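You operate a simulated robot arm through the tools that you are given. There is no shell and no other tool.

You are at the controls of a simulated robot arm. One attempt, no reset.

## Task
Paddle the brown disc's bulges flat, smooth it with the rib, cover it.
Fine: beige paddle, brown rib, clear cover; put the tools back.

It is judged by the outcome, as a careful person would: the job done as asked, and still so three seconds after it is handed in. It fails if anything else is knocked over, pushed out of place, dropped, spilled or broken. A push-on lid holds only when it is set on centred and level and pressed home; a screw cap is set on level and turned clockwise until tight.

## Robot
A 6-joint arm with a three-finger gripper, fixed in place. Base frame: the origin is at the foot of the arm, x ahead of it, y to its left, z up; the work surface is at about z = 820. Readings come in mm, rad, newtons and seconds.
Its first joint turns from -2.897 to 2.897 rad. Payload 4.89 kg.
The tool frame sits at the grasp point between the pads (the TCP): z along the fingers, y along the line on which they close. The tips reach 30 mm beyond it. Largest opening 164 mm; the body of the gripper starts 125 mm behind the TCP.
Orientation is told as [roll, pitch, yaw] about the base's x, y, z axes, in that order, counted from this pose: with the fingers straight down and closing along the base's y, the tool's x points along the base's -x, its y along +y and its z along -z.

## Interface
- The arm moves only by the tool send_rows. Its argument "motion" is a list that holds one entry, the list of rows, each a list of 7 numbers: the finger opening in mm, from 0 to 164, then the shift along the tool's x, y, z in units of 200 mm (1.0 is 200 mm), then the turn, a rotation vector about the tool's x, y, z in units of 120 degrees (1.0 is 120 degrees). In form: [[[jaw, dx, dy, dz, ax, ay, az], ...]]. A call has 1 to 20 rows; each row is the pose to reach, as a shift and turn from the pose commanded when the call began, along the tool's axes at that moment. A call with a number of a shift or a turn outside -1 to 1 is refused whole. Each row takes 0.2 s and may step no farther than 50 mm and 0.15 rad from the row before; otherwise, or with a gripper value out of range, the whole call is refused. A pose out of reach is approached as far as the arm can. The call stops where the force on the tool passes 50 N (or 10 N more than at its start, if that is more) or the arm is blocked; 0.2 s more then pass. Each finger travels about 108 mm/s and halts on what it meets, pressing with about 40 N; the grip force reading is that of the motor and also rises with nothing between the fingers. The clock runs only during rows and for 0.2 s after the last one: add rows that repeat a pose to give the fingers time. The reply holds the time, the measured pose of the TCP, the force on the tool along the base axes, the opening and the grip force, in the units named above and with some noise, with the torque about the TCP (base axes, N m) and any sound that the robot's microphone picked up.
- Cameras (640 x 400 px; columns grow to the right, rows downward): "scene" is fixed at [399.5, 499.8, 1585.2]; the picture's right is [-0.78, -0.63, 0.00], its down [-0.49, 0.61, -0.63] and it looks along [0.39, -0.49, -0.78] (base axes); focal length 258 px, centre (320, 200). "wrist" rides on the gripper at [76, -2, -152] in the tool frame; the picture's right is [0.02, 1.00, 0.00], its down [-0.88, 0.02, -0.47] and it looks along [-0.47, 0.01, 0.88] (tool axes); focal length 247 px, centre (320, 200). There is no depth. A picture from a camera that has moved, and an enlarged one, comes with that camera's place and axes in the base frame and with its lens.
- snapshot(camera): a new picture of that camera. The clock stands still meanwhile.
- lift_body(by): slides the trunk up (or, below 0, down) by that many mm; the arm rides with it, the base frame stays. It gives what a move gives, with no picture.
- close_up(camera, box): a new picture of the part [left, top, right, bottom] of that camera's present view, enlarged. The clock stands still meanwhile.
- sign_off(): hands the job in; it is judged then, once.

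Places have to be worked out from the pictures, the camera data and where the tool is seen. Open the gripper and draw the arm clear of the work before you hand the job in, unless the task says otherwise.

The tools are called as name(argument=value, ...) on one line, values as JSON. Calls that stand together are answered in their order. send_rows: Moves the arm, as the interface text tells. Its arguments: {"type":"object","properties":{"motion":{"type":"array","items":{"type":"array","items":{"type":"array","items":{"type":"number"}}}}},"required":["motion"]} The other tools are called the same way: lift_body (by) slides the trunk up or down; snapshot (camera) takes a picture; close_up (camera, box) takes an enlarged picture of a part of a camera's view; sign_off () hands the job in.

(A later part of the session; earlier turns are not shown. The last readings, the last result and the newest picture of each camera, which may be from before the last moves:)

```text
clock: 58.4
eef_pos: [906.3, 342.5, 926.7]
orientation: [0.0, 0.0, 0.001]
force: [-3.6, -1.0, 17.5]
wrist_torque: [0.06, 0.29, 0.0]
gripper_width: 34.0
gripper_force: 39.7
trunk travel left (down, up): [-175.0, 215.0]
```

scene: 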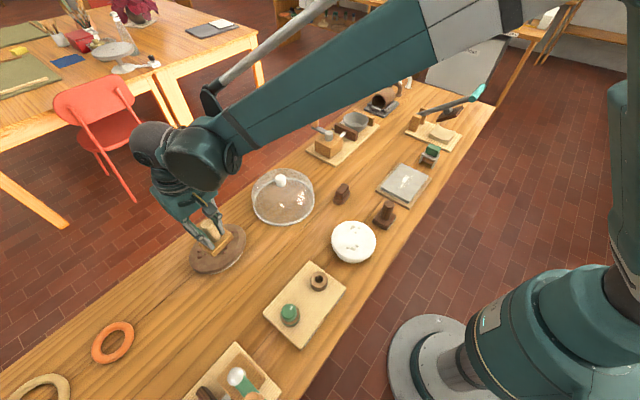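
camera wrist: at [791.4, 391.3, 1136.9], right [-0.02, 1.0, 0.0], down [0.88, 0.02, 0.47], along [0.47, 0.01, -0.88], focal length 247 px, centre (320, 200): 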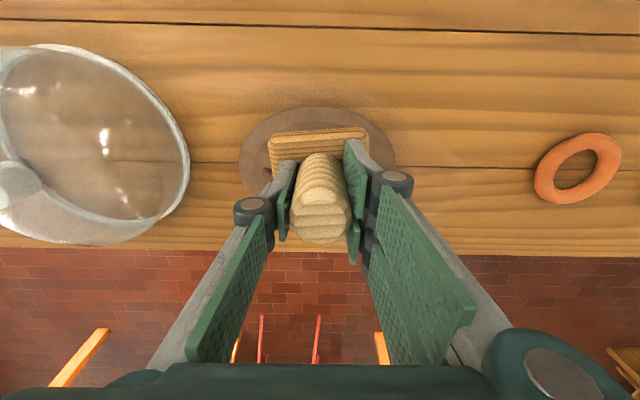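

Taps done, ending at 20 N. I lift and move toward the far-left side to view the right cluster.

send_rows(motion=[[[20, 0, 0, -0.1, 0, 0, 0], [20, 0, 0, -0.3, 0, 0, 0], [20, 0.0, 0.2, -0.4, 0, 0, 0], [20, 0.0, 0.4, -0.4, 0, 0, 0], [20, 0.0, 0.6, -0.4, 0, 0, 0], [20, 0.0, 0.6, -0.4, 0, 0, 0]]])

close_up(camera="scene", box=[220, 225, 260, 255])

close_up(camera="wrist", box=[150, 50, 340, 170])

```text
clock: 59.8
eef_pos: [908.2, 463.3, 1005.5]
orientation: [0.002, -0.001, -0.002]
force: [0.2, 1.5, -3.9]
wrist_torque: [-0.11, 0.04, -0.01]
gripper_width: 33.8
gripper_force: 39.9
trunk travel left (down, up): [-175.0, 215.0]
```

```text
13.33 times, centred on (240, 240) of scene
camera zoom: at [399.5, 499.8, 1585.2], right [-0.78, -0.63, 0.0], down [-0.49, 0.61, -0.63], along [0.39, -0.49, -0.78], focal length 3444 px, centre (1387, -333)
```

zoom: 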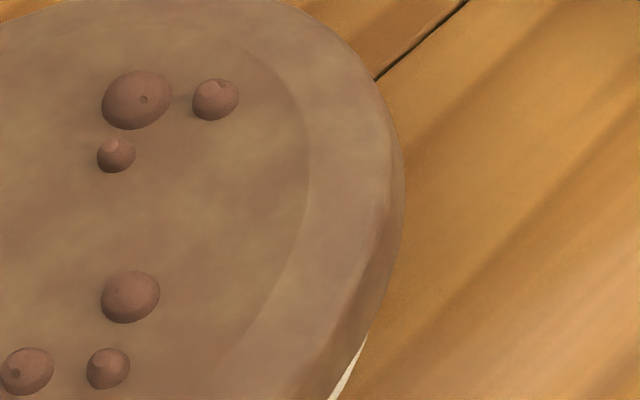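

```text
3.33 times, centred on (245, 110) of wrist
camera zoom: at [830.9, 462.8, 1159.1], right [-0.02, 1.0, 0.0], down [0.88, 0.02, 0.47], along [0.47, 0.01, -0.88], focal length 823 px, centre (570, 500)
```

zoom: 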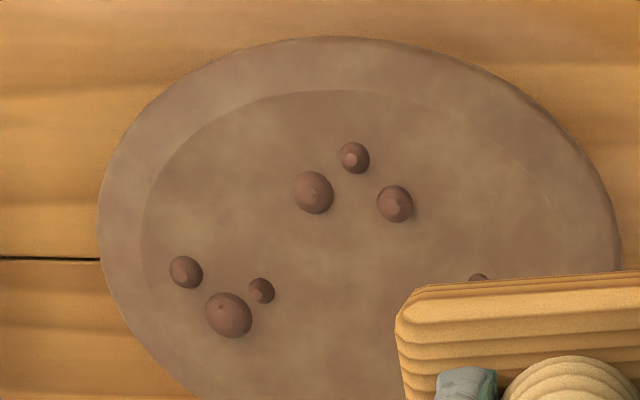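

The right cluster is unchanged too, down to its texture, so force alone with this tool isn't registering. Before going on I check the rest of the bench for another object that could be the intended "beige paddle".

close_up(camera="scene", box=[360, 60, 500, 160])

close_up(camera="scene", box=[300, 90, 400, 170])

close_up(camera="scene", box=[320, 150, 440, 250])

snapshot(camera="wrist")

```text
4.00 times, centred on (430, 110) of scene
camera zoom: at [399.5, 499.8, 1585.2], right [-0.78, -0.63, 0.0], down [-0.49, 0.61, -0.63], along [0.39, -0.49, -0.78], focal length 1033 px, centre (-120, 560)
```

zoom: 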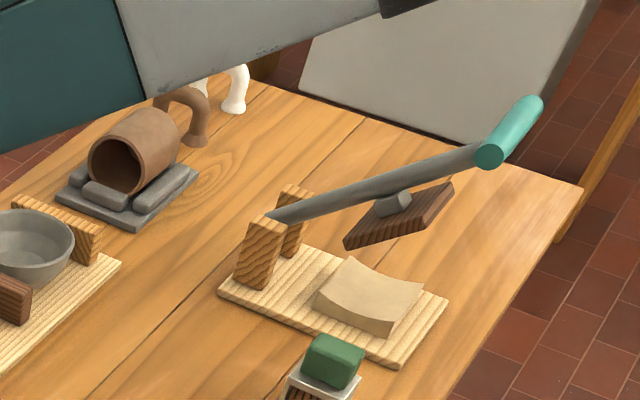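

```text
5.00 times, centred on (350, 130) of scene
camera zoom: at [399.5, 499.8, 1585.2], right [-0.78, -0.63, 0.0], down [-0.49, 0.61, -0.63], along [0.39, -0.49, -0.78], focal length 1291 px, centre (170, 550)
```

zoom: 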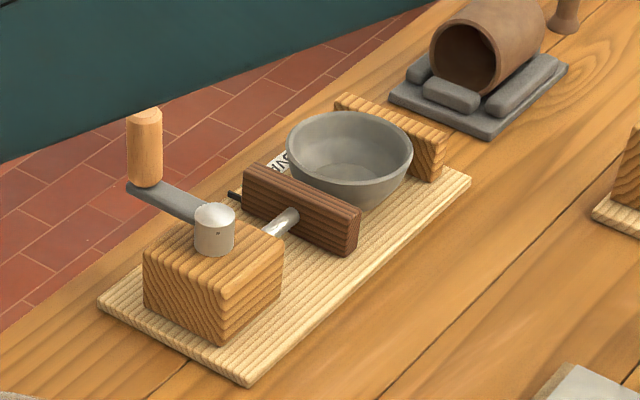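

```text
4.00 times, centred on (380, 200) of scene
camera zoom: at [399.5, 499.8, 1585.2], right [-0.78, -0.63, 0.0], down [-0.49, 0.61, -0.63], along [0.39, -0.49, -0.78], focal length 1033 px, centre (80, 200)
```

zoom: 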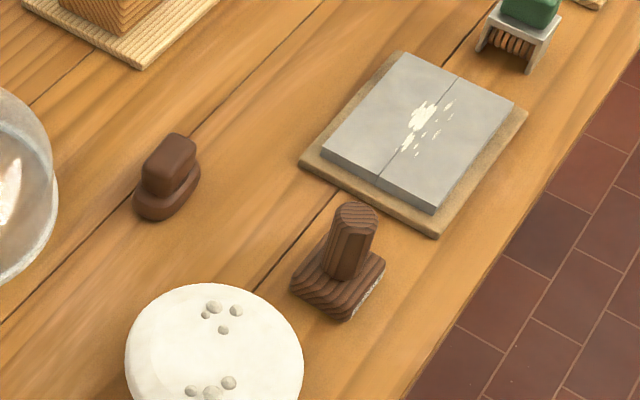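

```text
taken
camera wrist: at [830.9, 462.8, 1159.1], right [-0.02, 1.0, 0.0], down [0.88, 0.02, 0.47], along [0.47, 0.01, -0.88], focal length 247 px, centre (320, 200)
```

wrist: 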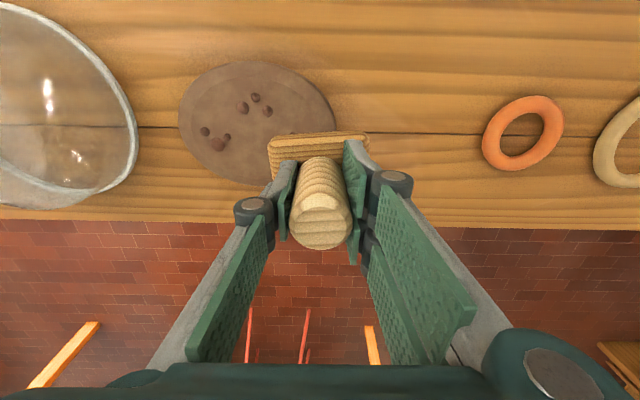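

All signs say this is the right tool (the dark one carries white residue and belongs to the white disc). I'll test a firmer press on the near cluster; first I position and come down close to contact.

send_rows(motion=[[[20, 0.1, -0.18, 0, 0, 0, 0], [20, 0.198, -0.3575, 0, 0, 0, 0], [20, 0.198, -0.3575, 0.2, 0, 0, 0], [20, 0.198, -0.3575, 0.36, 0, 0, 0], [20, 0.198, -0.3575, 0.385, 0, 0, 0], [20, 0.198, -0.3575, 0.395, 0, 0, 0]]])

send_rows(motion=[[[20, 0, 0, 0.01, 0, 0, 0], [20, 0, 0, 0.02, 0, 0, 0]]])

send_rows(motion=[[[20, 0, 0, 0.01, 0, 0, 0], [20, 0, 0, 0.02, 0, 0, 0]]])

```text
clock: 61.2
eef_pos: [865.2, 388.4, 926.4]
orientation: [-0.001, -0.001, 0.0]
force: [-0.5, -2.6, 22.0]
wrist_torque: [-0.03, -0.11, 0.02]
gripper_width: 33.8
gripper_force: 39.6
trunk travel left (down, up): [-175.0, 215.0]
```

```text
clock: 61.7
eef_pos: [864.4, 389.7, 925.6]
orientation: [-0.002, -0.001, 0.0]
force: [-5.6, -0.7, 35.4]
wrist_torque: [0.1, 0.22, 0.04]
gripper_width: 33.9
gripper_force: 39.9
trunk travel left (down, up): [-175.0, 215.0]
stopped in row 2: the force on the tool passed its limit at 54 N (the readings are from after the stop); the commanded pose is now the measured one
```

```text
clock: 62.0
eef_pos: [864.3, 389.7, 926.2]
orientation: [0.0, -0.003, -0.001]
force: [-6.0, -1.1, 35.1]
wrist_torque: [0.08, 0.42, -0.02]
gripper_width: 33.7
gripper_force: 40.1
trunk travel left (down, up): [-175.0, 215.0]
stopped in row 1: the force on the tool passed its limit at 55 N (the readings are from after the stop); the commanded pose is now the measured one
```

Peaks of 54–55 N were reached. I lift and check the near cluster again.

send_rows(motion=[[[20, 0, 0, -0.1, 0, 0, 0], [20, 0, 0, -0.3, 0, 0, 0], [20, -0.1, 0.15, -0.4, 0, 0, 0], [20, -0.2, 0.3, -0.4, 0, 0, 0], [20, -0.22, 0.37, -0.4, 0, 0, 0], [20, -0.22, 0.37, -0.4, 0, 0, 0]]])

close_up(camera="scene", box=[220, 225, 260, 255])

close_up(camera="wrist", box=[150, 50, 340, 170])

```text
clock: 63.4
eef_pos: [910.9, 464.5, 1003.0]
orientation: [-0.001, -0.002, 0.0]
force: [0.5, 0.3, -4.2]
wrist_torque: [-0.09, 0.09, 0.03]
gripper_width: 34.1
gripper_force: 40.1
trunk travel left (down, up): [-175.0, 215.0]
```

```text
13.33 times, centred on (240, 240) of scene
camera zoom: at [399.5, 499.8, 1585.2], right [-0.78, -0.63, 0.0], down [-0.49, 0.61, -0.63], along [0.39, -0.49, -0.78], focal length 3444 px, centre (1387, -333)
```

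zoom: 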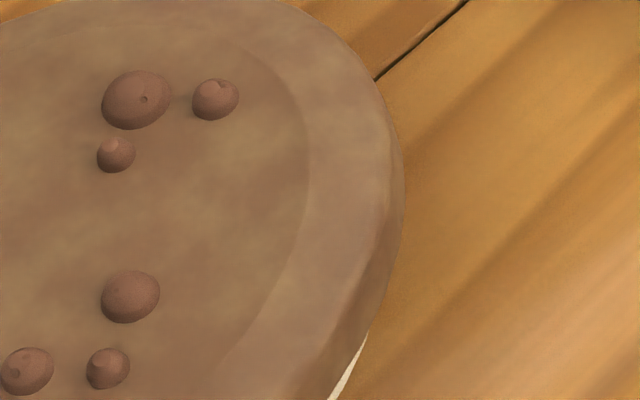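

```text
3.33 times, centred on (245, 110) of wrist
camera zoom: at [833.7, 462.8, 1156.6], right [-0.02, 1.0, 0.0], down [0.88, 0.02, 0.47], along [0.47, 0.01, -0.88], focal length 823 px, centre (570, 500)
```

zoom: 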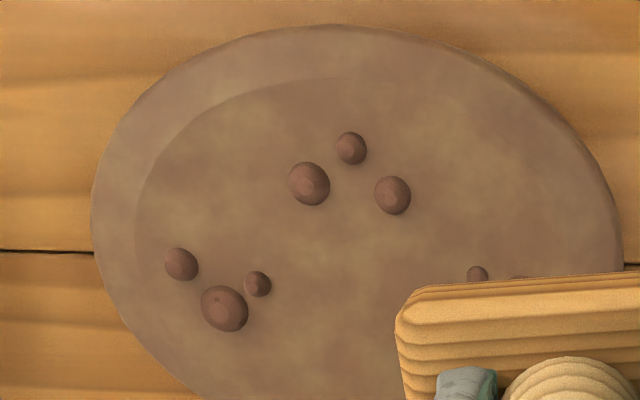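

No change even at 55 N, so a slow press isn't what counts. I try a genuinely brisk blow (about 200 mm/s) on the near cluster, ending right at the surface.

send_rows(motion=[[[20, 0.1, -0.18, 0.1, 0, 0, 0], [20, 0.2, -0.3625, 0.19, 0, 0, 0], [20, 0.2, -0.3625, 0.19, 0, 0, 0], [20, 0.2, -0.3625, 0.385, 0, 0, 0], [20, 0.2, -0.3625, 0.19, 0, 0, 0]]])

```text
clock: 64.6
eef_pos: [871.7, 392.6, 965.1]
orientation: [0.001, 0.0, 0.001]
force: [2.2, 0.6, -3.9]
wrist_torque: [-0.06, 0.19, 0.02]
gripper_width: 33.7
gripper_force: 39.7
trunk travel left (down, up): [-175.0, 215.0]
```

That swing may not have quite touched. I repeat it a touch deeper with a brief dwell.

send_rows(motion=[[[20, 0, 0, 0.205, 0, 0, 0], [20, 0, 0, 0.205, 0, 0, 0]]])

```text
clock: 65.2
eef_pos: [871.8, 391.9, 926.6]
orientation: [-0.001, -0.003, -0.001]
force: [-1.8, -0.1, 5.1]
wrist_torque: [0.0, 0.28, 0.01]
gripper_width: 33.9
gripper_force: 40.2
trunk travel left (down, up): [-175.0, 215.0]
```

send_rows(motion=[[[20, 0, 0, -0.2, 0, 0, 0], [20, 0, 0, 0.015, 0, 0, 0], [20, 0, 0, 0.015, 0, 0, 0], [20, 0, 0, -0.2, 0, 0, 0], [20, 0, 0, 0.02, 0, 0, 0], [20, 0, 0, 0.02, 0, 0, 0]]])

send_rows(motion=[[[20, 0, 0, -0.2, 0, 0, 0], [20, -0.1, 0.15, -0.4, 0, 0, 0], [20, -0.2, 0.3, -0.4, 0, 0, 0], [20, -0.22, 0.36, -0.4, 0, 0, 0], [20, -0.22, 0.36, -0.4, 0, 0, 0]]])

close_up(camera="scene", box=[180, 215, 260, 275])

close_up(camera="wrist", box=[150, 50, 340, 170])

```text
clock: 66.0
eef_pos: [867.3, 390.0, 926.4]
orientation: [-0.001, -0.002, 0.0]
force: [-6.5, 0.1, 38.0]
wrist_torque: [0.17, 0.66, 0.04]
gripper_width: 34.0
gripper_force: 40.2
trunk travel left (down, up): [-175.0, 215.0]
stopped in row 3: the force on the tool passed its limit at 65 N (the readings are from after the stop); the commanded pose is now the measured one
```

```text
refused: row 2 steps farther than a row can; nothing moved
```

```text
6.67 times, centred on (220, 245) of scene
camera zoom: at [399.5, 499.8, 1585.2], right [-0.78, -0.63, 0.0], down [-0.49, 0.61, -0.63], along [0.39, -0.49, -0.78], focal length 1722 px, centre (987, -100)
```

zoom: 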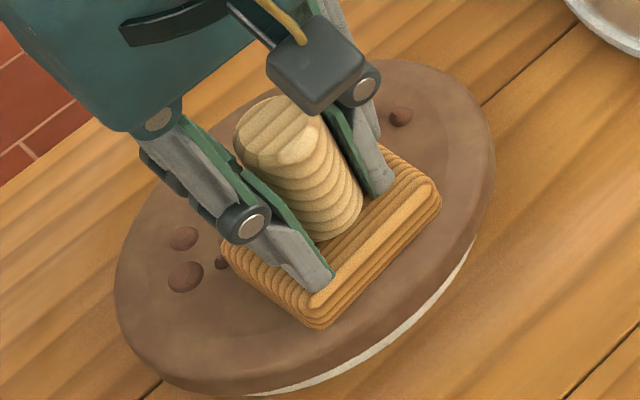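

```text
3.33 times, centred on (245, 110) of wrist
camera zoom: at [790.1, 388.9, 1080.0], right [-0.02, 1.0, 0.0], down [0.88, 0.02, 0.48], along [0.48, 0.01, -0.88], focal length 823 px, centre (570, 500)
```

zoom: 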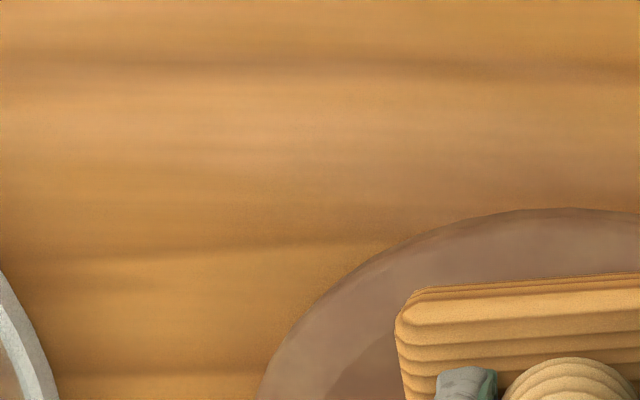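

A sharp blow (65 N peak) landed. I lift in legal steps and check the result.

send_rows(motion=[[[20, 0, 0, -0.2, 0, 0, 0], [20, 0, 0, -0.4, 0, 0, 0], [20, -0.1, 0.15, -0.4, 0, 0, 0], [20, -0.2, 0.3, -0.4, 0, 0, 0], [20, -0.22, 0.36, -0.4, 0, 0, 0], [20, -0.22, 0.36, -0.4, 0, 0, 0]]])

close_up(camera="scene", box=[180, 215, 260, 275])

close_up(camera="wrist", box=[150, 50, 340, 170])

```text
clock: 67.4
eef_pos: [912.7, 463.3, 1003.8]
orientation: [0.0, -0.002, 0.001]
force: [0.9, 1.3, -4.3]
wrist_torque: [-0.05, 0.06, 0.01]
gripper_width: 33.9
gripper_force: 40.2
trunk travel left (down, up): [-175.0, 215.0]
```

```text
6.67 times, centred on (220, 245) of scene
camera zoom: at [399.5, 499.8, 1585.2], right [-0.78, -0.63, 0.0], down [-0.49, 0.61, -0.63], along [0.39, -0.49, -0.78], focal length 1722 px, centre (987, -100)
```

zoom: 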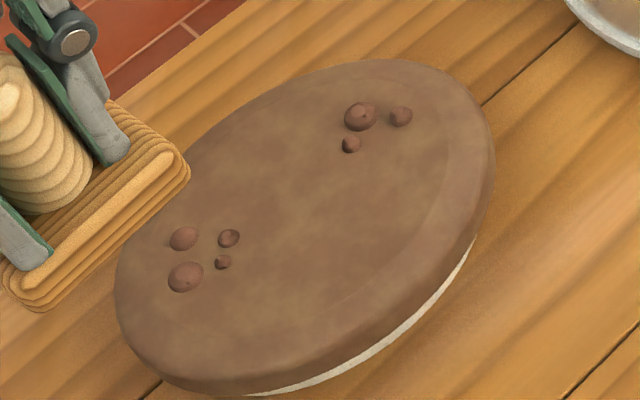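

```text
3.33 times, centred on (245, 110) of wrist
camera zoom: at [835.0, 462.0, 1157.5], right [-0.02, 1.0, 0.0], down [0.88, 0.02, 0.47], along [0.47, 0.01, -0.88], focal length 823 px, centre (570, 500)
```

zoom: 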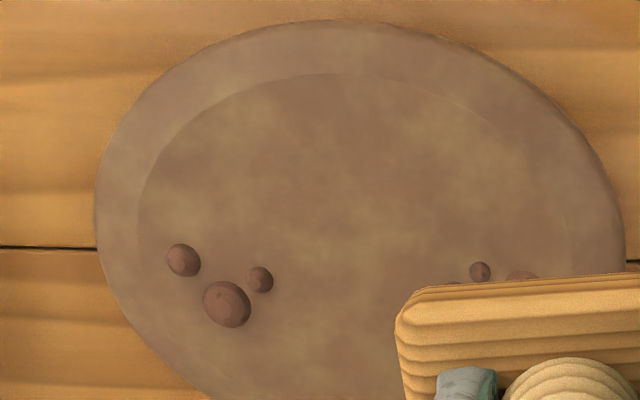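

The near cluster has vanished — brisk blows are what flattens them. I do the same on the far-left cluster at (910, 434).

send_rows(motion=[[[20, 0.011, -0.144, 0.1, 0, 0, 0], [20, 0.011, -0.144, 0.184, 0, 0, 0], [20, 0.011, -0.144, 0.184, 0, 0, 0], [20, 0.011, -0.144, 0.4015, 0, 0, 0], [20, 0.011, -0.144, 0.4015, 0, 0, 0]]])

```text
clock: 68.8
eef_pos: [909.7, 431.7, 925.9]
orientation: [0.003, -0.003, -0.001]
force: [-6.4, -3.4, 33.1]
wrist_torque: [-0.05, 0.56, 0.05]
gripper_width: 33.7
gripper_force: 40.4
trunk travel left (down, up): [-175.0, 215.0]
stopped in row 5: the force on the tool passed its limit at 52 N (the readings are from after the stop); the commanded pose is now the measured one
```

The blow peaked at 52 N. I lift and shift toward the right cluster to see whether the far-left bulges are gone.

send_rows(motion=[[[20, 0, 0, -0.2, 0, 0, 0], [20, 0, 0, -0.39, 0, 0, 0], [20, 0.01, -0.22, -0.39, 0, 0, 0], [20, 0.022, -0.445, -0.39, 0, 0, 0], [20, 0.022, -0.445, -0.39, 0, 0, 0]]])

close_up(camera="scene", box=[180, 215, 260, 275])

close_up(camera="wrist", box=[260, 50, 450, 170])

```text
clock: 70.0
eef_pos: [905.9, 343.6, 1000.7]
orientation: [-0.001, -0.003, -0.003]
force: [0.4, -0.8, -2.9]
wrist_torque: [0.03, 0.05, -0.02]
gripper_width: 33.9
gripper_force: 40.3
trunk travel left (down, up): [-175.0, 215.0]
```

```text
6.67 times, centred on (220, 245) of scene
camera zoom: at [399.5, 499.8, 1585.2], right [-0.78, -0.63, 0.0], down [-0.49, 0.61, -0.63], along [0.39, -0.49, -0.78], focal length 1722 px, centre (987, -100)
```

zoom: 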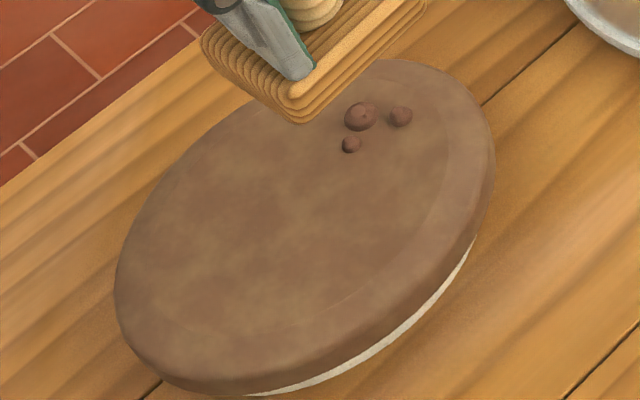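

```text
3.33 times, centred on (355, 110) of wrist
camera zoom: at [827.8, 342.6, 1154.8], right [-0.02, 1.0, 0.0], down [0.88, 0.02, 0.47], along [0.47, 0.01, -0.88], focal length 823 px, centre (203, 500)
```

zoom: 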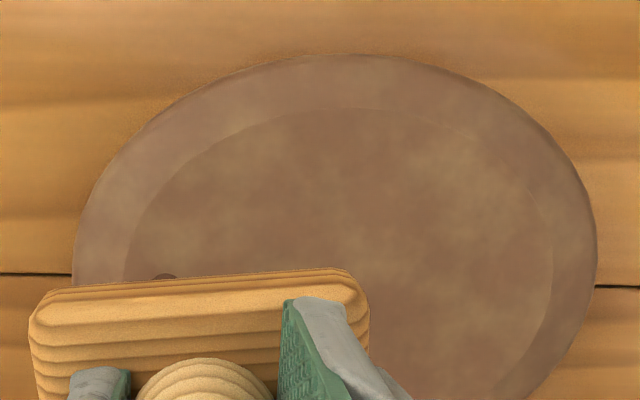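

The far-left cluster is flat too. Now the right cluster at (905, 342) gets the same blow.

send_rows(motion=[[[20, 0, 0, 0.1, 0, 0, 0], [20, 0, 0, 0.17, 0, 0, 0], [20, 0, 0, 0.17, 0, 0, 0], [20, 0, 0, 0.388, 0, 0, 0], [20, 0, 0, 0.388, 0, 0, 0]]])

send_rows(motion=[[[20, 0, 0, -0.2, 0, 0, 0], [20, 0, 0, -0.39, 0, 0, 0], [20, 0.0, 0.22, -0.39, 0, 0, 0], [20, 0.0, 0.45, -0.39, 0, 0, 0], [20, 0.0, 0.65, -0.39, 0, 0, 0], [20, 0.0, 0.65, -0.39, 0, 0, 0]]])

close_up(camera="scene", box=[180, 215, 260, 275])

close_up(camera="wrist", box=[150, 50, 340, 170])

```text
clock: 71.2
eef_pos: [905.8, 346.1, 926.6]
orientation: [0.002, -0.004, -0.001]
force: [5.6, 0.2, 48.7]
wrist_torque: [0.33, 0.17, -0.06]
gripper_width: 34.1
gripper_force: 39.9
trunk travel left (down, up): [-175.0, 215.0]
```

```text
clock: 72.6
eef_pos: [906.8, 475.7, 1001.2]
orientation: [0.0, -0.001, -0.001]
force: [-0.5, 1.1, -3.8]
wrist_torque: [-0.12, -0.02, 0.01]
gripper_width: 33.9
gripper_force: 39.8
trunk travel left (down, up): [-175.0, 215.0]
```

```text
6.67 times, centred on (220, 245) of scene
camera zoom: at [399.5, 499.8, 1585.2], right [-0.78, -0.63, 0.0], down [-0.49, 0.61, -0.63], along [0.39, -0.49, -0.78], focal length 1722 px, centre (987, -100)
```

zoom: 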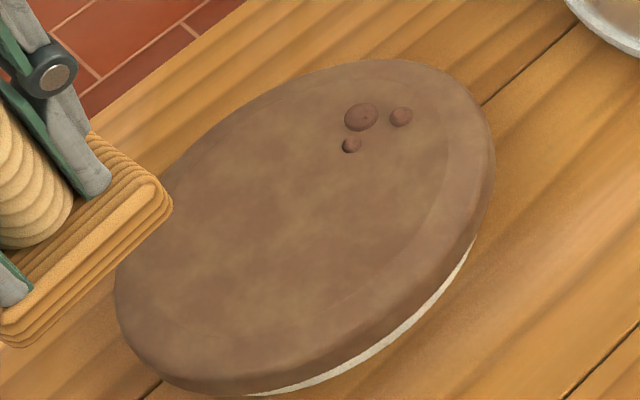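

```text
3.33 times, centred on (245, 110) of wrist
camera zoom: at [830.2, 475.3, 1153.9], right [-0.02, 1.0, 0.0], down [0.88, 0.02, 0.47], along [0.47, 0.01, -0.88], focal length 823 px, centre (570, 500)
```

zoom: 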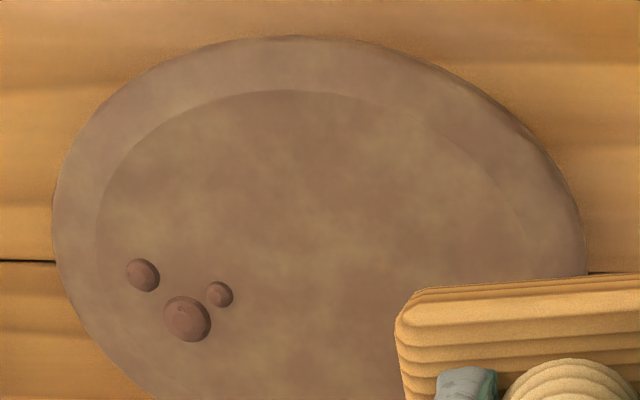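

The right cluster is still there after a 49 N hit, so it needs another, slightly stronger blow. I go back and strike again.

send_rows(motion=[[[20, 0.005, -0.22, 0, 0, 0, 0], [20, 0.007, -0.44, 0.05, 0, 0, 0], [20, 0.009, -0.665, 0.1, 0, 0, 0], [20, 0.009, -0.665, 0.165, 0, 0, 0], [20, 0.009, -0.665, 0.165, 0, 0, 0], [20, 0.009, -0.665, 0.4, 0, 0, 0], [20, 0.009, -0.665, 0.4, 0, 0, 0]]])

send_rows(motion=[[[20, 0, 0, -0.2, 0, 0, 0], [20, 0, 0, -0.39, 0, 0, 0], [20, 0.0, 0.22, -0.39, 0, 0, 0], [20, 0.0, 0.45, -0.39, 0, 0, 0], [20, 0.0, 0.65, -0.39, 0, 0, 0], [20, 0.0, 0.65, -0.39, 0, 0, 0]]])

close_up(camera="scene", box=[180, 215, 260, 275])

```text
clock: 74.2
eef_pos: [904.4, 340.6, 925.9]
orientation: [0.001, -0.004, 0.0]
force: [-5.9, -1.1, 29.3]
wrist_torque: [0.17, 0.75, 0.14]
gripper_width: 34.1
gripper_force: 40.4
trunk travel left (down, up): [-175.0, 215.0]
stopped in row 7: the force on the tool passed its limit at 54 N (the readings are from after the stop); the commanded pose is now the measured one
```

```text
clock: 75.6
eef_pos: [903.9, 470.8, 1000.0]
orientation: [0.001, -0.001, 0.001]
force: [0.2, 1.4, -3.5]
wrist_torque: [-0.14, 0.04, -0.03]
gripper_width: 34.0
gripper_force: 39.8
trunk travel left (down, up): [-175.0, 215.0]
```

```text
6.67 times, centred on (220, 245) of scene
camera zoom: at [399.5, 499.8, 1585.2], right [-0.78, -0.63, 0.0], down [-0.49, 0.61, -0.63], along [0.39, -0.49, -0.78], focal length 1722 px, centre (987, -100)
```

zoom: 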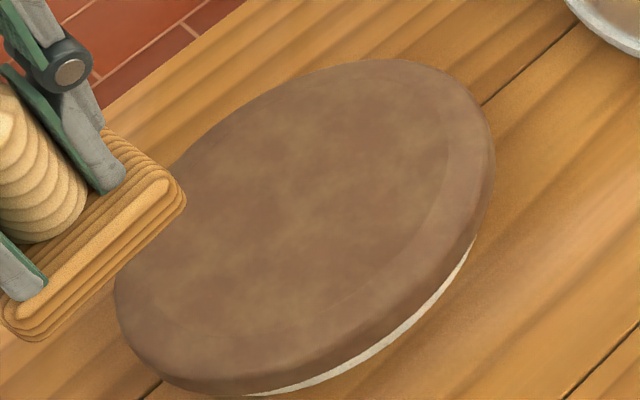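

All bulges are gone and the disc hasn't moved. Now I return the paddle to its original spot, handle at about (725.5, 614.5).

send_rows(motion=[[[20, 0.178, 0.144, -0.02, 0, 0, 0], [20, 0.357, 0.287, -0.02, 0, 0, 0], [20, 0.535, 0.431, -0.02, 0, 0, 0], [20, 0.714, 0.575, 0.0, 0, 0, 0], [20, 0.892, 0.7185, 0.0, 0, 0, 0], [20, 0.892, 0.7185, 0.2, 0, 0, 0], [20, 0.892, 0.7185, 0.4, 0, 0, 0], [20, 0.892, 0.7185, 0.5, 0, 0, 0], [20, 0.892, 0.7185, 0.5, 0, 0, 0]]])

snapshot(camera="wrist")

snapshot(camera="scene")

```text
clock: 77.6
eef_pos: [727.2, 614.6, 901.6]
orientation: [0.002, -0.002, 0.0]
force: [0.9, 0.3, -3.2]
wrist_torque: [-0.03, 0.05, 0.02]
gripper_width: 33.7
gripper_force: 39.7
trunk travel left (down, up): [-175.0, 215.0]
```

```text
taken
camera wrist: at [649.9, 613.6, 1055.9], right [-0.02, 1.0, 0.0], down [0.88, 0.02, 0.47], along [0.47, 0.01, -0.88], focal length 247 px, centre (320, 200)
```

wrist: 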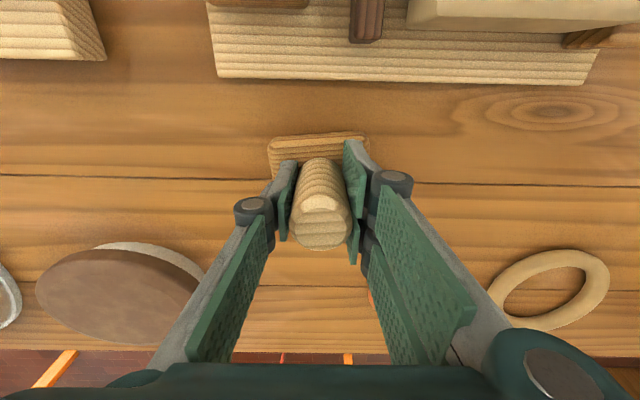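

```text
taken
```

scene: 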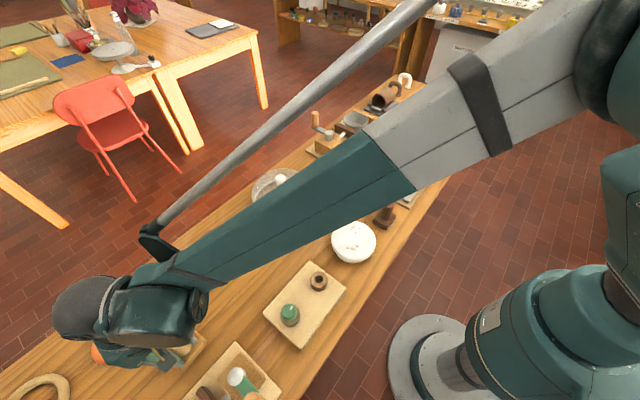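

I lower the paddle gently in small steps until it touches the bench.

send_rows(motion=[[[20, 0, 0, 0.04, 0, 0, 0], [20, 0, 0, 0.08, 0, 0, 0], [20, 0, 0, 0.1, 0, 0, 0]]])

send_rows(motion=[[[20, 0, 0, 0.01, 0, 0, 0]]])

send_rows(motion=[[[20, 0, 0, 0.01, 0, 0, 0]]])

```text
clock: 78.4
eef_pos: [727.1, 614.2, 881.8]
orientation: [0.0, -0.001, 0.0]
force: [-0.5, 0.4, -2.4]
wrist_torque: [0.05, 0.02, 0.01]
gripper_width: 33.7
gripper_force: 39.7
trunk travel left (down, up): [-175.0, 215.0]
```

```text
clock: 78.8
eef_pos: [728.1, 612.5, 880.0]
orientation: [-0.001, -0.001, 0.0]
force: [-0.3, 0.0, -3.2]
wrist_torque: [-0.01, -0.01, -0.02]
gripper_width: 34.0
gripper_force: 39.4
trunk travel left (down, up): [-175.0, 215.0]
```

```text
clock: 79.2
eef_pos: [727.1, 613.2, 877.7]
orientation: [-0.001, -0.001, -0.001]
force: [-0.5, -0.1, -3.5]
wrist_torque: [-0.03, -0.02, 0.0]
gripper_width: 34.0
gripper_force: 39.9
trunk travel left (down, up): [-175.0, 215.0]
```

send_rows(motion=[[[20, 0, 0, 0.005, 0, 0, 0]]])

send_rows(motion=[[[20, 0, 0, 0.005, 0, 0, 0]]])

```text
clock: 79.6
eef_pos: [727.2, 613.4, 877.9]
orientation: [0.002, -0.004, -0.001]
force: [5.1, 1.8, 11.2]
wrist_torque: [0.08, 0.07, -0.06]
gripper_width: 33.8
gripper_force: 40.2
trunk travel left (down, up): [-175.0, 215.0]
```

```text
clock: 80.0
eef_pos: [726.6, 613.5, 877.2]
orientation: [0.001, -0.002, 0.0]
force: [14.1, 7.4, 37.7]
wrist_torque: [0.21, 0.29, -0.09]
gripper_width: 34.0
gripper_force: 39.9
trunk travel left (down, up): [-175.0, 215.0]
```

The paddle is on the bench. I ease up 1.5 mm, open, and rise clear.

send_rows(motion=[[[20, 0, 0, -0.0075, 0, 0, 0], [60, 0, 0, -0.0075, 0, 0, 0], [96, 0, 0, -0.0075, 0, 0, 0], [96, 0, 0, -0.0075, 0, 0, 0], [96, 0, 0, -0.1, 0, 0, 0], [96, 0, 0, -0.3, 0, 0, 0], [96, 0, 0, -0.5, 0, 0, 0], [96, 0, 0, -0.7, 0, 0, 0]]])

snapshot(camera="wrist")

```text
clock: 81.8
eef_pos: [727.0, 614.6, 1015.9]
orientation: [0.0, 0.0, 0.0]
force: [0.3, 0.7, -1.2]
wrist_torque: [-0.09, 0.14, 0.01]
gripper_width: 95.9
gripper_force: 0.1
trunk travel left (down, up): [-175.0, 215.0]
```

```text
taken
camera wrist: at [649.3, 613.4, 1170.0], right [-0.02, 1.0, 0.0], down [0.88, 0.02, 0.47], along [0.47, 0.01, -0.88], focal length 247 px, centre (320, 200)
```

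wrist: 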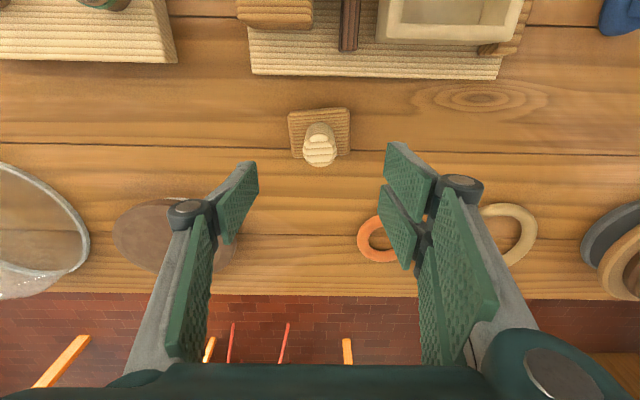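

The paddle stands back in place. Now I travel to the brown rib near (727, -48), keeping high.

send_rows(motion=[[[96, 0.02, -0.24, -0.02, 0, 0, 0], [96, 0.04, -0.48, -0.04, 0, 0, 0], [96, 0.08, -0.72, -0.04, 0, 0, 0], [96, 0.11, -0.96, -0.04, 0, 0, 0]]])

send_rows(motion=[[[96, 0, -0.24, 0, 0, 0, 0], [96, 0, -0.48, 0, 0, 0, 0], [96, 0, -0.72, 0, 0, 0, 0], [96, 0, -0.96, 0, 0, 0, 0]]])

send_rows(motion=[[[96, 0, -0.24, 0, 0, 0, 0], [96, 0, -0.48, 0, 0, 0, 0], [96, 0, -0.72, 0, 0, 0, 0], [96, 0, -0.96, 0, 0, 0, 0]]])

send_rows(motion=[[[96, 0, -0.22, 0, 0, 0, 0], [96, 0, -0.43, 0, 0, 0, 0], [96, 0, -0.43, 0, 0, 0, 0]]])

snapshot(camera="wrist")

snapshot(camera="scene")

```text
clock: 82.8
eef_pos: [705.1, 420.5, 1023.3]
orientation: [0.001, -0.002, -0.001]
force: [-0.2, 1.4, -0.3]
wrist_torque: [-0.2, -0.01, -0.02]
gripper_width: 96.2
gripper_force: 0.0
trunk travel left (down, up): [-175.0, 215.0]
```

```text
clock: 83.8
eef_pos: [703.4, 231.7, 1024.3]
orientation: [0.001, -0.001, 0.0]
force: [0.8, 1.1, -0.3]
wrist_torque: [-0.25, 0.01, -0.02]
gripper_width: 95.9
gripper_force: 0.0
trunk travel left (down, up): [-175.0, 215.0]
```

```text
clock: 84.8
eef_pos: [704.5, 38.9, 1023.9]
orientation: [-0.001, -0.003, -0.001]
force: [0.0, 1.9, -0.4]
wrist_torque: [-0.17, 0.0, -0.01]
gripper_width: 95.7
gripper_force: 0.2
trunk travel left (down, up): [-175.0, 215.0]
```

```text
clock: 85.6
eef_pos: [702.8, -49.1, 1025.3]
orientation: [0.0, -0.002, 0.0]
force: [-0.2, 0.3, 0.4]
wrist_torque: [-0.04, 0.01, 0.01]
gripper_width: 95.9
gripper_force: 0.0
trunk travel left (down, up): [-175.0, 215.0]
```

```text
taken
camera wrist: at [626.0, -50.1, 1178.1], right [-0.02, 1.0, 0.0], down [0.88, 0.02, 0.48], along [0.48, 0.01, -0.88], focal length 247 px, centre (320, 200)
```

wrist: 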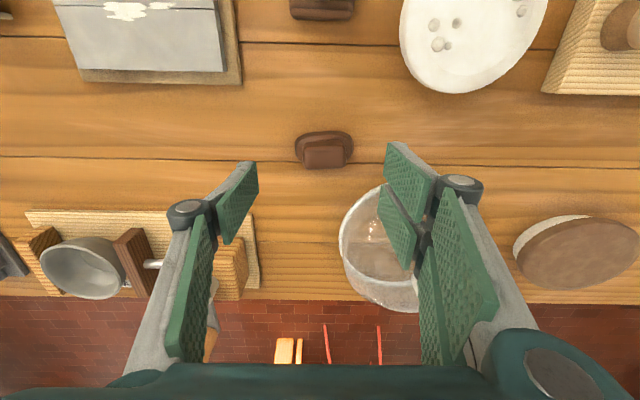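

```text
taken
```

scene: 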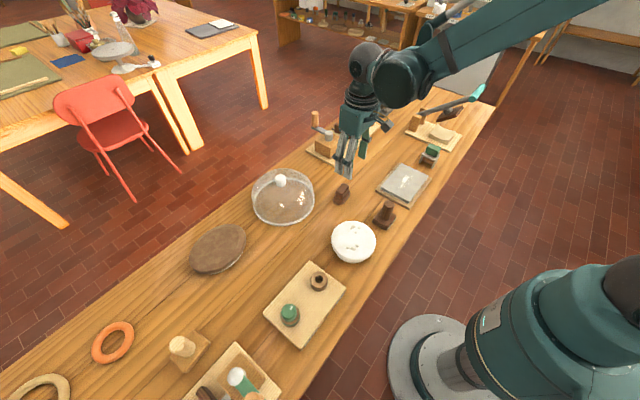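

I zoom on the rib from both cameras to learn its shape and grip faces.

close_up(camera="wrist", box=[276, 110, 372, 190])

close_up(camera="scene", box=[322, 175, 362, 210])

close_up(camera="scene", box=[150, 310, 250, 390])

```text
5.00 times, centred on (324, 150) of wrist
camera zoom: at [626.0, -50.1, 1178.1], right [-0.02, 1.0, 0.0], down [0.88, 0.02, 0.48], along [0.48, 0.01, -0.88], focal length 1235 px, centre (300, 450)
```

zoom: 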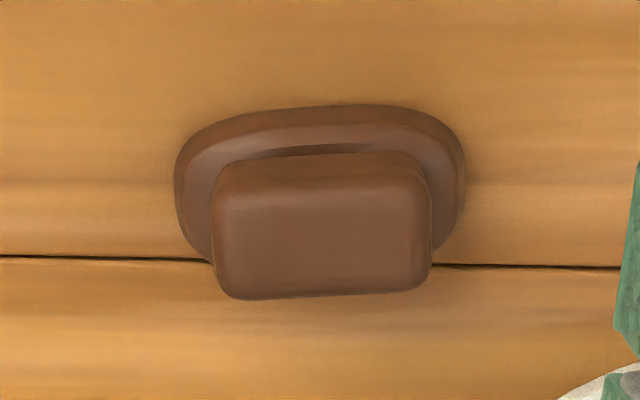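

```text
11.43 times, centred on (342, 192) of scene
camera zoom: at [399.5, 499.8, 1585.2], right [-0.78, -0.63, 0.0], down [-0.49, 0.61, -0.63], along [0.39, -0.49, -0.78], focal length 2952 px, centre (69, 286)
```

zoom: 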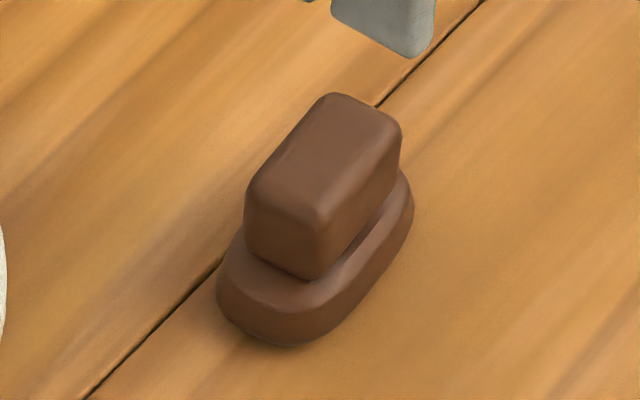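

```text
5.00 times, centred on (200, 350) of scene
camera zoom: at [399.5, 499.8, 1585.2], right [-0.78, -0.63, 0.0], down [-0.49, 0.61, -0.63], along [0.39, -0.49, -0.78], focal length 1291 px, centre (920, -550)
```

zoom: 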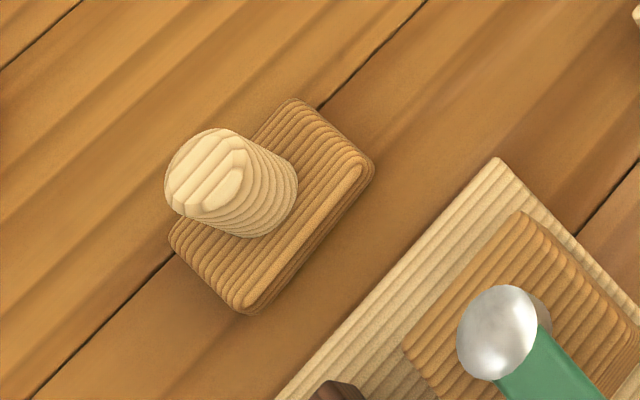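

The rib has an 81 × 48 mm rounded base with a 55 × 28 mm grip block on top, top at about z 872, centred near (730, -42). I move above it with the jaws open to 96 and verify alignment.

send_rows(motion=[[[96, -0.05, 0.01, 0.15, 0, 0, 0], [96, -0.1, 0.025, 0.33, 0, 0, 0], [96, -0.136, 0.034, 0.5265, 0, 0, 0], [96, -0.136, 0.034, 0.5265, 0, 0, 0]]])

close_up(camera="wrist", box=[180, 80, 460, 260])

close_up(camera="scene", box=[310, 160, 380, 215])

```text
clock: 86.6
eef_pos: [731.9, -41.8, 917.2]
orientation: [0.001, -0.002, 0.001]
force: [0.6, 0.2, -0.6]
wrist_torque: [-0.01, 0.06, 0.02]
gripper_width: 95.8
gripper_force: 0.1
trunk travel left (down, up): [-175.0, 215.0]
```

```text
2.22 times, centred on (320, 170) of wrist
camera zoom: at [653.7, -43.0, 1071.7], right [-0.02, 1.0, 0.0], down [0.88, 0.02, 0.47], along [0.47, 0.01, -0.88], focal length 549 px, centre (320, 267)
```

zoom: 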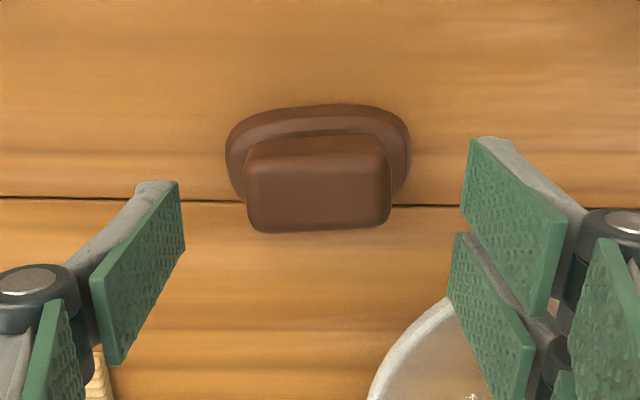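

```text
7.27 times, centred on (345, 188) of scene
camera zoom: at [399.5, 499.8, 1585.2], right [-0.78, -0.63, 0.0], down [-0.49, 0.61, -0.63], along [0.39, -0.49, -0.78], focal length 1878 px, centre (138, 291)
```

zoom: 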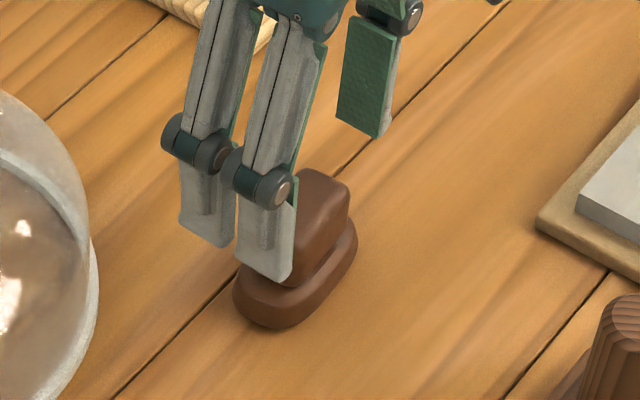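

Aligned within about 1 mm. I descend to TCP z 873 (tips just above the rib's base) and close on the grip block.

send_rows(motion=[[[96, 0.005, -0.003, 0.08, 0, 0, 0], [96, 0.005, -0.003, 0.16, 0, 0, 0], [96, 0.005, -0.003, 0.22, 0, 0, 0], [96, 0.005, -0.003, 0.22, 0, 0, 0]]])

close_up(camera="wrist", box=[180, 80, 460, 260])

close_up(camera="scene", box=[310, 160, 380, 215])

```text
clock: 87.6
eef_pos: [730.6, -41.6, 873.1]
orientation: [-0.003, -0.001, 0.0]
force: [0.5, 0.5, 0.2]
wrist_torque: [0.01, 0.01, 0.02]
gripper_width: 95.7
gripper_force: 0.2
trunk travel left (down, up): [-175.0, 215.0]
```

```text
2.22 times, centred on (320, 170) of wrist
camera zoom: at [653.5, -42.9, 1028.2], right [-0.02, 1.0, 0.0], down [0.88, 0.02, 0.48], along [0.47, 0.01, -0.88], focal length 549 px, centre (320, 267)
```

zoom: 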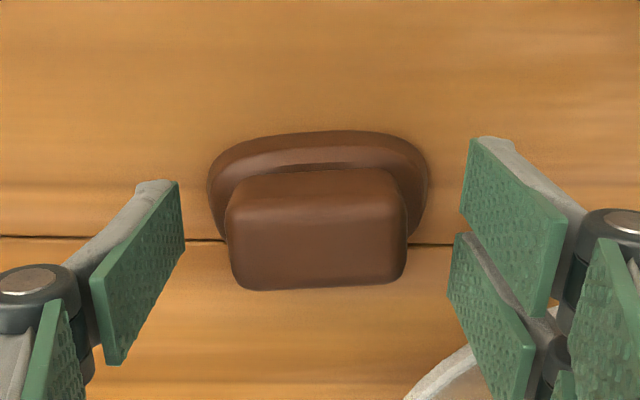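

```text
7.27 times, centred on (345, 188) of scene
camera zoom: at [399.5, 499.8, 1585.2], right [-0.78, -0.63, 0.0], down [-0.49, 0.61, -0.63], along [0.39, -0.49, -0.78], focal length 1878 px, centre (138, 291)
```

zoom: 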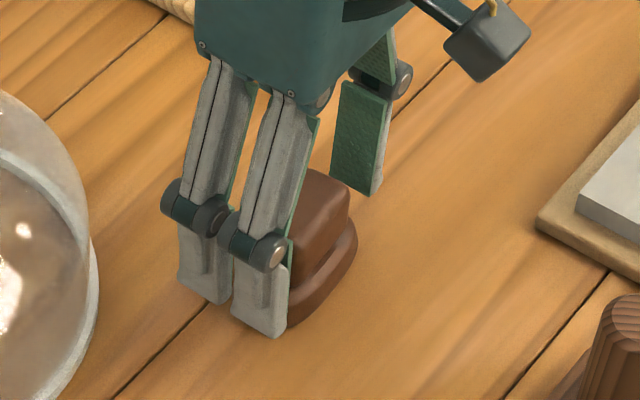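

To keep the tips safely above the rib's base, I raise 3 mm and then close.

send_rows(motion=[[[96, 0, 0, -0.015, 0, 0, 0], [70, 0, 0, -0.015, 0, 0, 0], [40, 0, 0, -0.015, 0, 0, 0], [40, 0, 0, -0.015, 0, 0, 0], [40, 0, 0, -0.015, 0, 0, 0]]])

close_up(camera="wrist", box=[180, 80, 460, 260])

```text
clock: 88.8
eef_pos: [731.2, -42.4, 876.6]
orientation: [0.0, -0.001, 0.001]
force: [-0.2, -0.2, 2.8]
wrist_torque: [0.05, 0.0, 0.06]
gripper_width: 56.3
gripper_force: 40.3
trunk travel left (down, up): [-175.0, 215.0]
```

```text
2.22 times, centred on (320, 170) of wrist
camera zoom: at [653.1, -43.4, 1031.3], right [-0.02, 1.0, 0.0], down [0.88, 0.02, 0.48], along [0.48, 0.01, -0.88], focal length 549 px, centre (320, 267)
```

zoom: 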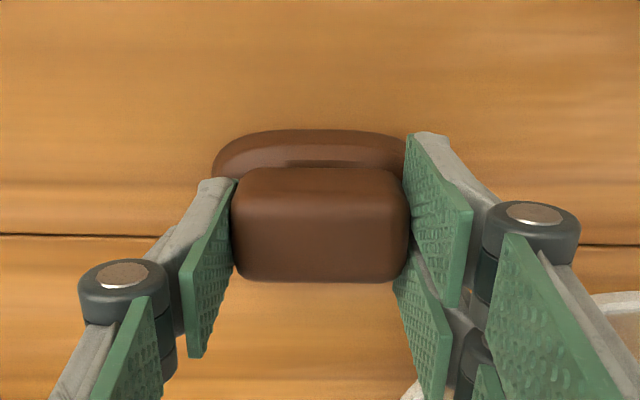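

The grip block is held (56 mm, 40 N). I lift straight up and carry the rib toward the disc, staying on the near side of the dome.

send_rows(motion=[[[40, 0, 0, -0.05, 0, 0, 0], [40, 0, 0, -0.2, 0, 0, 0], [40, 0, 0, -0.4, 0, 0, 0], [40, 0, 0, -0.6, 0, 0, 0], [40, 0, 0.22, -0.65, 0, 0, 0], [40, 0, 0.46, -0.65, 0, 0, 0], [40, 0, 0.7, -0.65, 0, 0, 0], [40, 0, 0.95, -0.65, 0, 0, 0]]])

send_rows(motion=[[[40, 0, 0.24, 0, 0, 0, 0], [40, 0, 0.48, 0, 0, 0, 0], [40, -0.05, 0.72, 0, 0, 0, 0], [40, -0.15, 0.95, 0, 0, 0, 0]]])

send_rows(motion=[[[40, -0.2, 0.1, 0, 0, 0, 0], [40, -0.4, 0.22, 0, 0, 0, 0], [40, -0.57, 0.255, 0, 0, 0, 0], [40, -0.57, 0.255, 0, 0, 0, 0]]])

snapshot(camera="wrist")

close_up(camera="scene", box=[160, 190, 280, 290])

```text
clock: 90.6
eef_pos: [731.6, 147.5, 1005.5]
orientation: [0.001, 0.0, -0.001]
force: [-0.3, -1.0, -1.1]
wrist_torque: [0.28, 0.02, 0.02]
gripper_width: 56.4
gripper_force: 40.5
trunk travel left (down, up): [-175.0, 215.0]
```

```text
refused: row 4 steps farther than a row can; nothing moved
```

```text
clock: 91.6
eef_pos: [846.7, 199.2, 1005.2]
orientation: [0.001, -0.003, -0.001]
force: [-0.1, 0.0, -1.9]
wrist_torque: [-0.04, 0.16, 0.0]
gripper_width: 56.2
gripper_force: 39.6
trunk travel left (down, up): [-175.0, 215.0]
```

```text
taken
camera wrist: at [768.6, 197.6, 1159.2], right [-0.02, 1.0, 0.0], down [0.88, 0.02, 0.47], along [0.47, 0.01, -0.88], focal length 247 px, centre (320, 200)
```

wrist: 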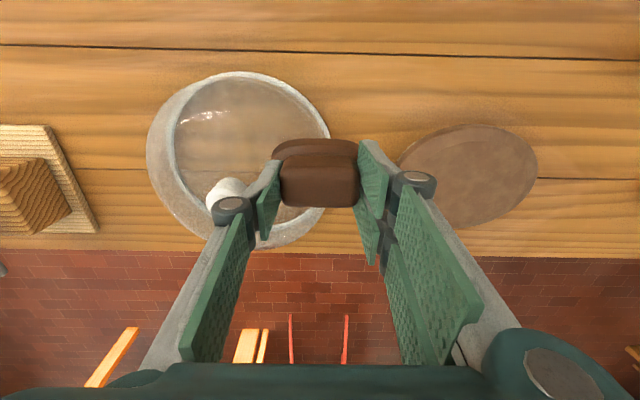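

```text
4.00 times, centred on (220, 240) of scene
camera zoom: at [399.5, 499.8, 1585.2], right [-0.78, -0.63, 0.0], down [-0.49, 0.61, -0.63], along [0.39, -0.49, -0.78], focal length 1033 px, centre (720, 40)
```

zoom: 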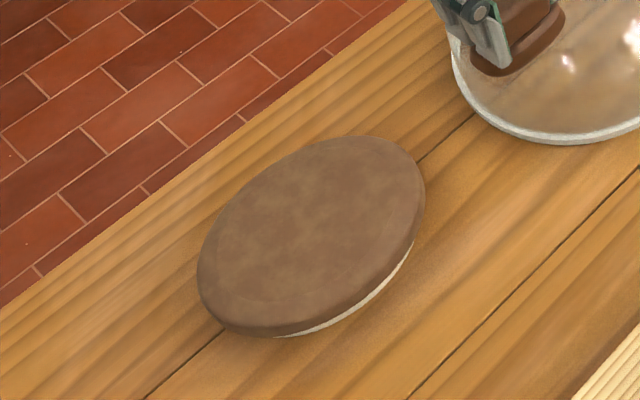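

One call was refused because of a step that was slightly too long, but the arm is safely high. I continue to above the disc centre (898, 389).

send_rows(motion=[[[40, -0.05, 0.19, 0, 0, 0, 0], [40, -0.1, 0.38, 0, 0, 0, 0], [40, -0.15, 0.57, 0, 0, 0, 0], [40, -0.205, 0.76, 0, 0, 0, 0], [40, -0.2565, 0.949, 0, 0, 0, 0], [40, -0.2565, 0.949, 0, 0, 0, 0]]])

snapshot(camera="wrist")

close_up(camera="scene", box=[160, 190, 280, 290])

```text
clock: 93.0
eef_pos: [896.3, 390.5, 1007.5]
orientation: [0.0, -0.002, 0.0]
force: [-0.9, 1.2, -1.7]
wrist_torque: [-0.11, -0.02, -0.01]
gripper_width: 56.2
gripper_force: 40.0
trunk travel left (down, up): [-175.0, 215.0]
```

```text
taken
camera wrist: at [818.6, 389.2, 1160.5], right [-0.02, 1.0, 0.0], down [0.88, 0.02, 0.47], along [0.47, 0.01, -0.88], focal length 247 px, centre (320, 200)
```

wrist: 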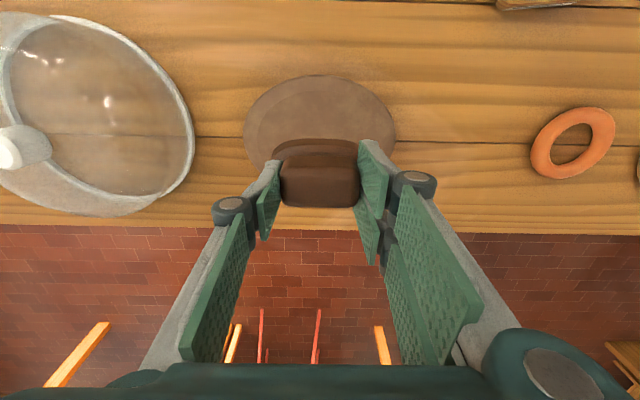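

```text
4.00 times, centred on (220, 240) of scene
camera zoom: at [399.5, 499.8, 1585.2], right [-0.78, -0.63, 0.0], down [-0.49, 0.61, -0.63], along [0.39, -0.49, -0.78], focal length 1033 px, centre (720, 40)
```

zoom: 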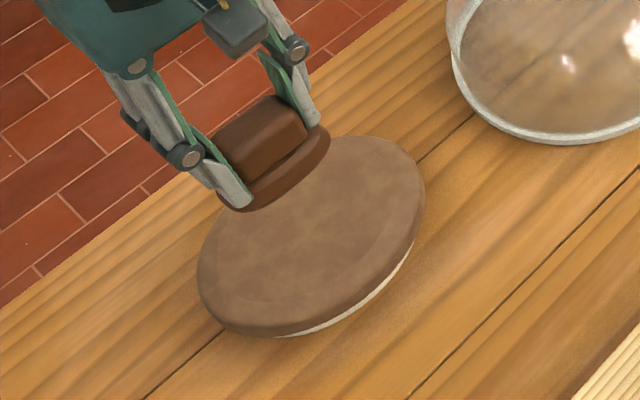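

I descend toward contact at the disc centre in steps.

send_rows(motion=[[[40, 0, 0, 0.18, 0, 0, 0], [40, 0, 0, 0.34, 0, 0, 0], [40, 0, 0, 0.385, 0, 0, 0], [40, 0, 0, 0.385, 0, 0, 0]]])

send_rows(motion=[[[40, 0, 0, 0.01, 0, 0, 0], [40, 0, 0, 0.01, 0, 0, 0]]])

send_rows(motion=[[[40, 0, 0, 0.005, 0, 0, 0], [40, 0, 0, 0.005, 0, 0, 0]]])

```text
clock: 94.0
eef_pos: [896.3, 389.3, 928.9]
orientation: [-0.001, -0.002, 0.0]
force: [0.3, 1.6, -1.1]
wrist_torque: [-0.04, 0.05, 0.01]
gripper_width: 56.0
gripper_force: 39.6
trunk travel left (down, up): [-175.0, 215.0]
```

```text
clock: 94.6
eef_pos: [894.8, 388.6, 928.6]
orientation: [0.0, -0.001, 0.001]
force: [-0.1, 0.0, 0.1]
wrist_torque: [-0.01, -0.01, 0.02]
gripper_width: 55.8
gripper_force: 39.7
trunk travel left (down, up): [-175.0, 215.0]
```

```text
clock: 95.2
eef_pos: [896.0, 388.0, 925.9]
orientation: [0.001, -0.002, -0.001]
force: [0.2, 0.5, -0.2]
wrist_torque: [0.01, 0.0, 0.0]
gripper_width: 56.0
gripper_force: 40.2
trunk travel left (down, up): [-175.0, 215.0]
```

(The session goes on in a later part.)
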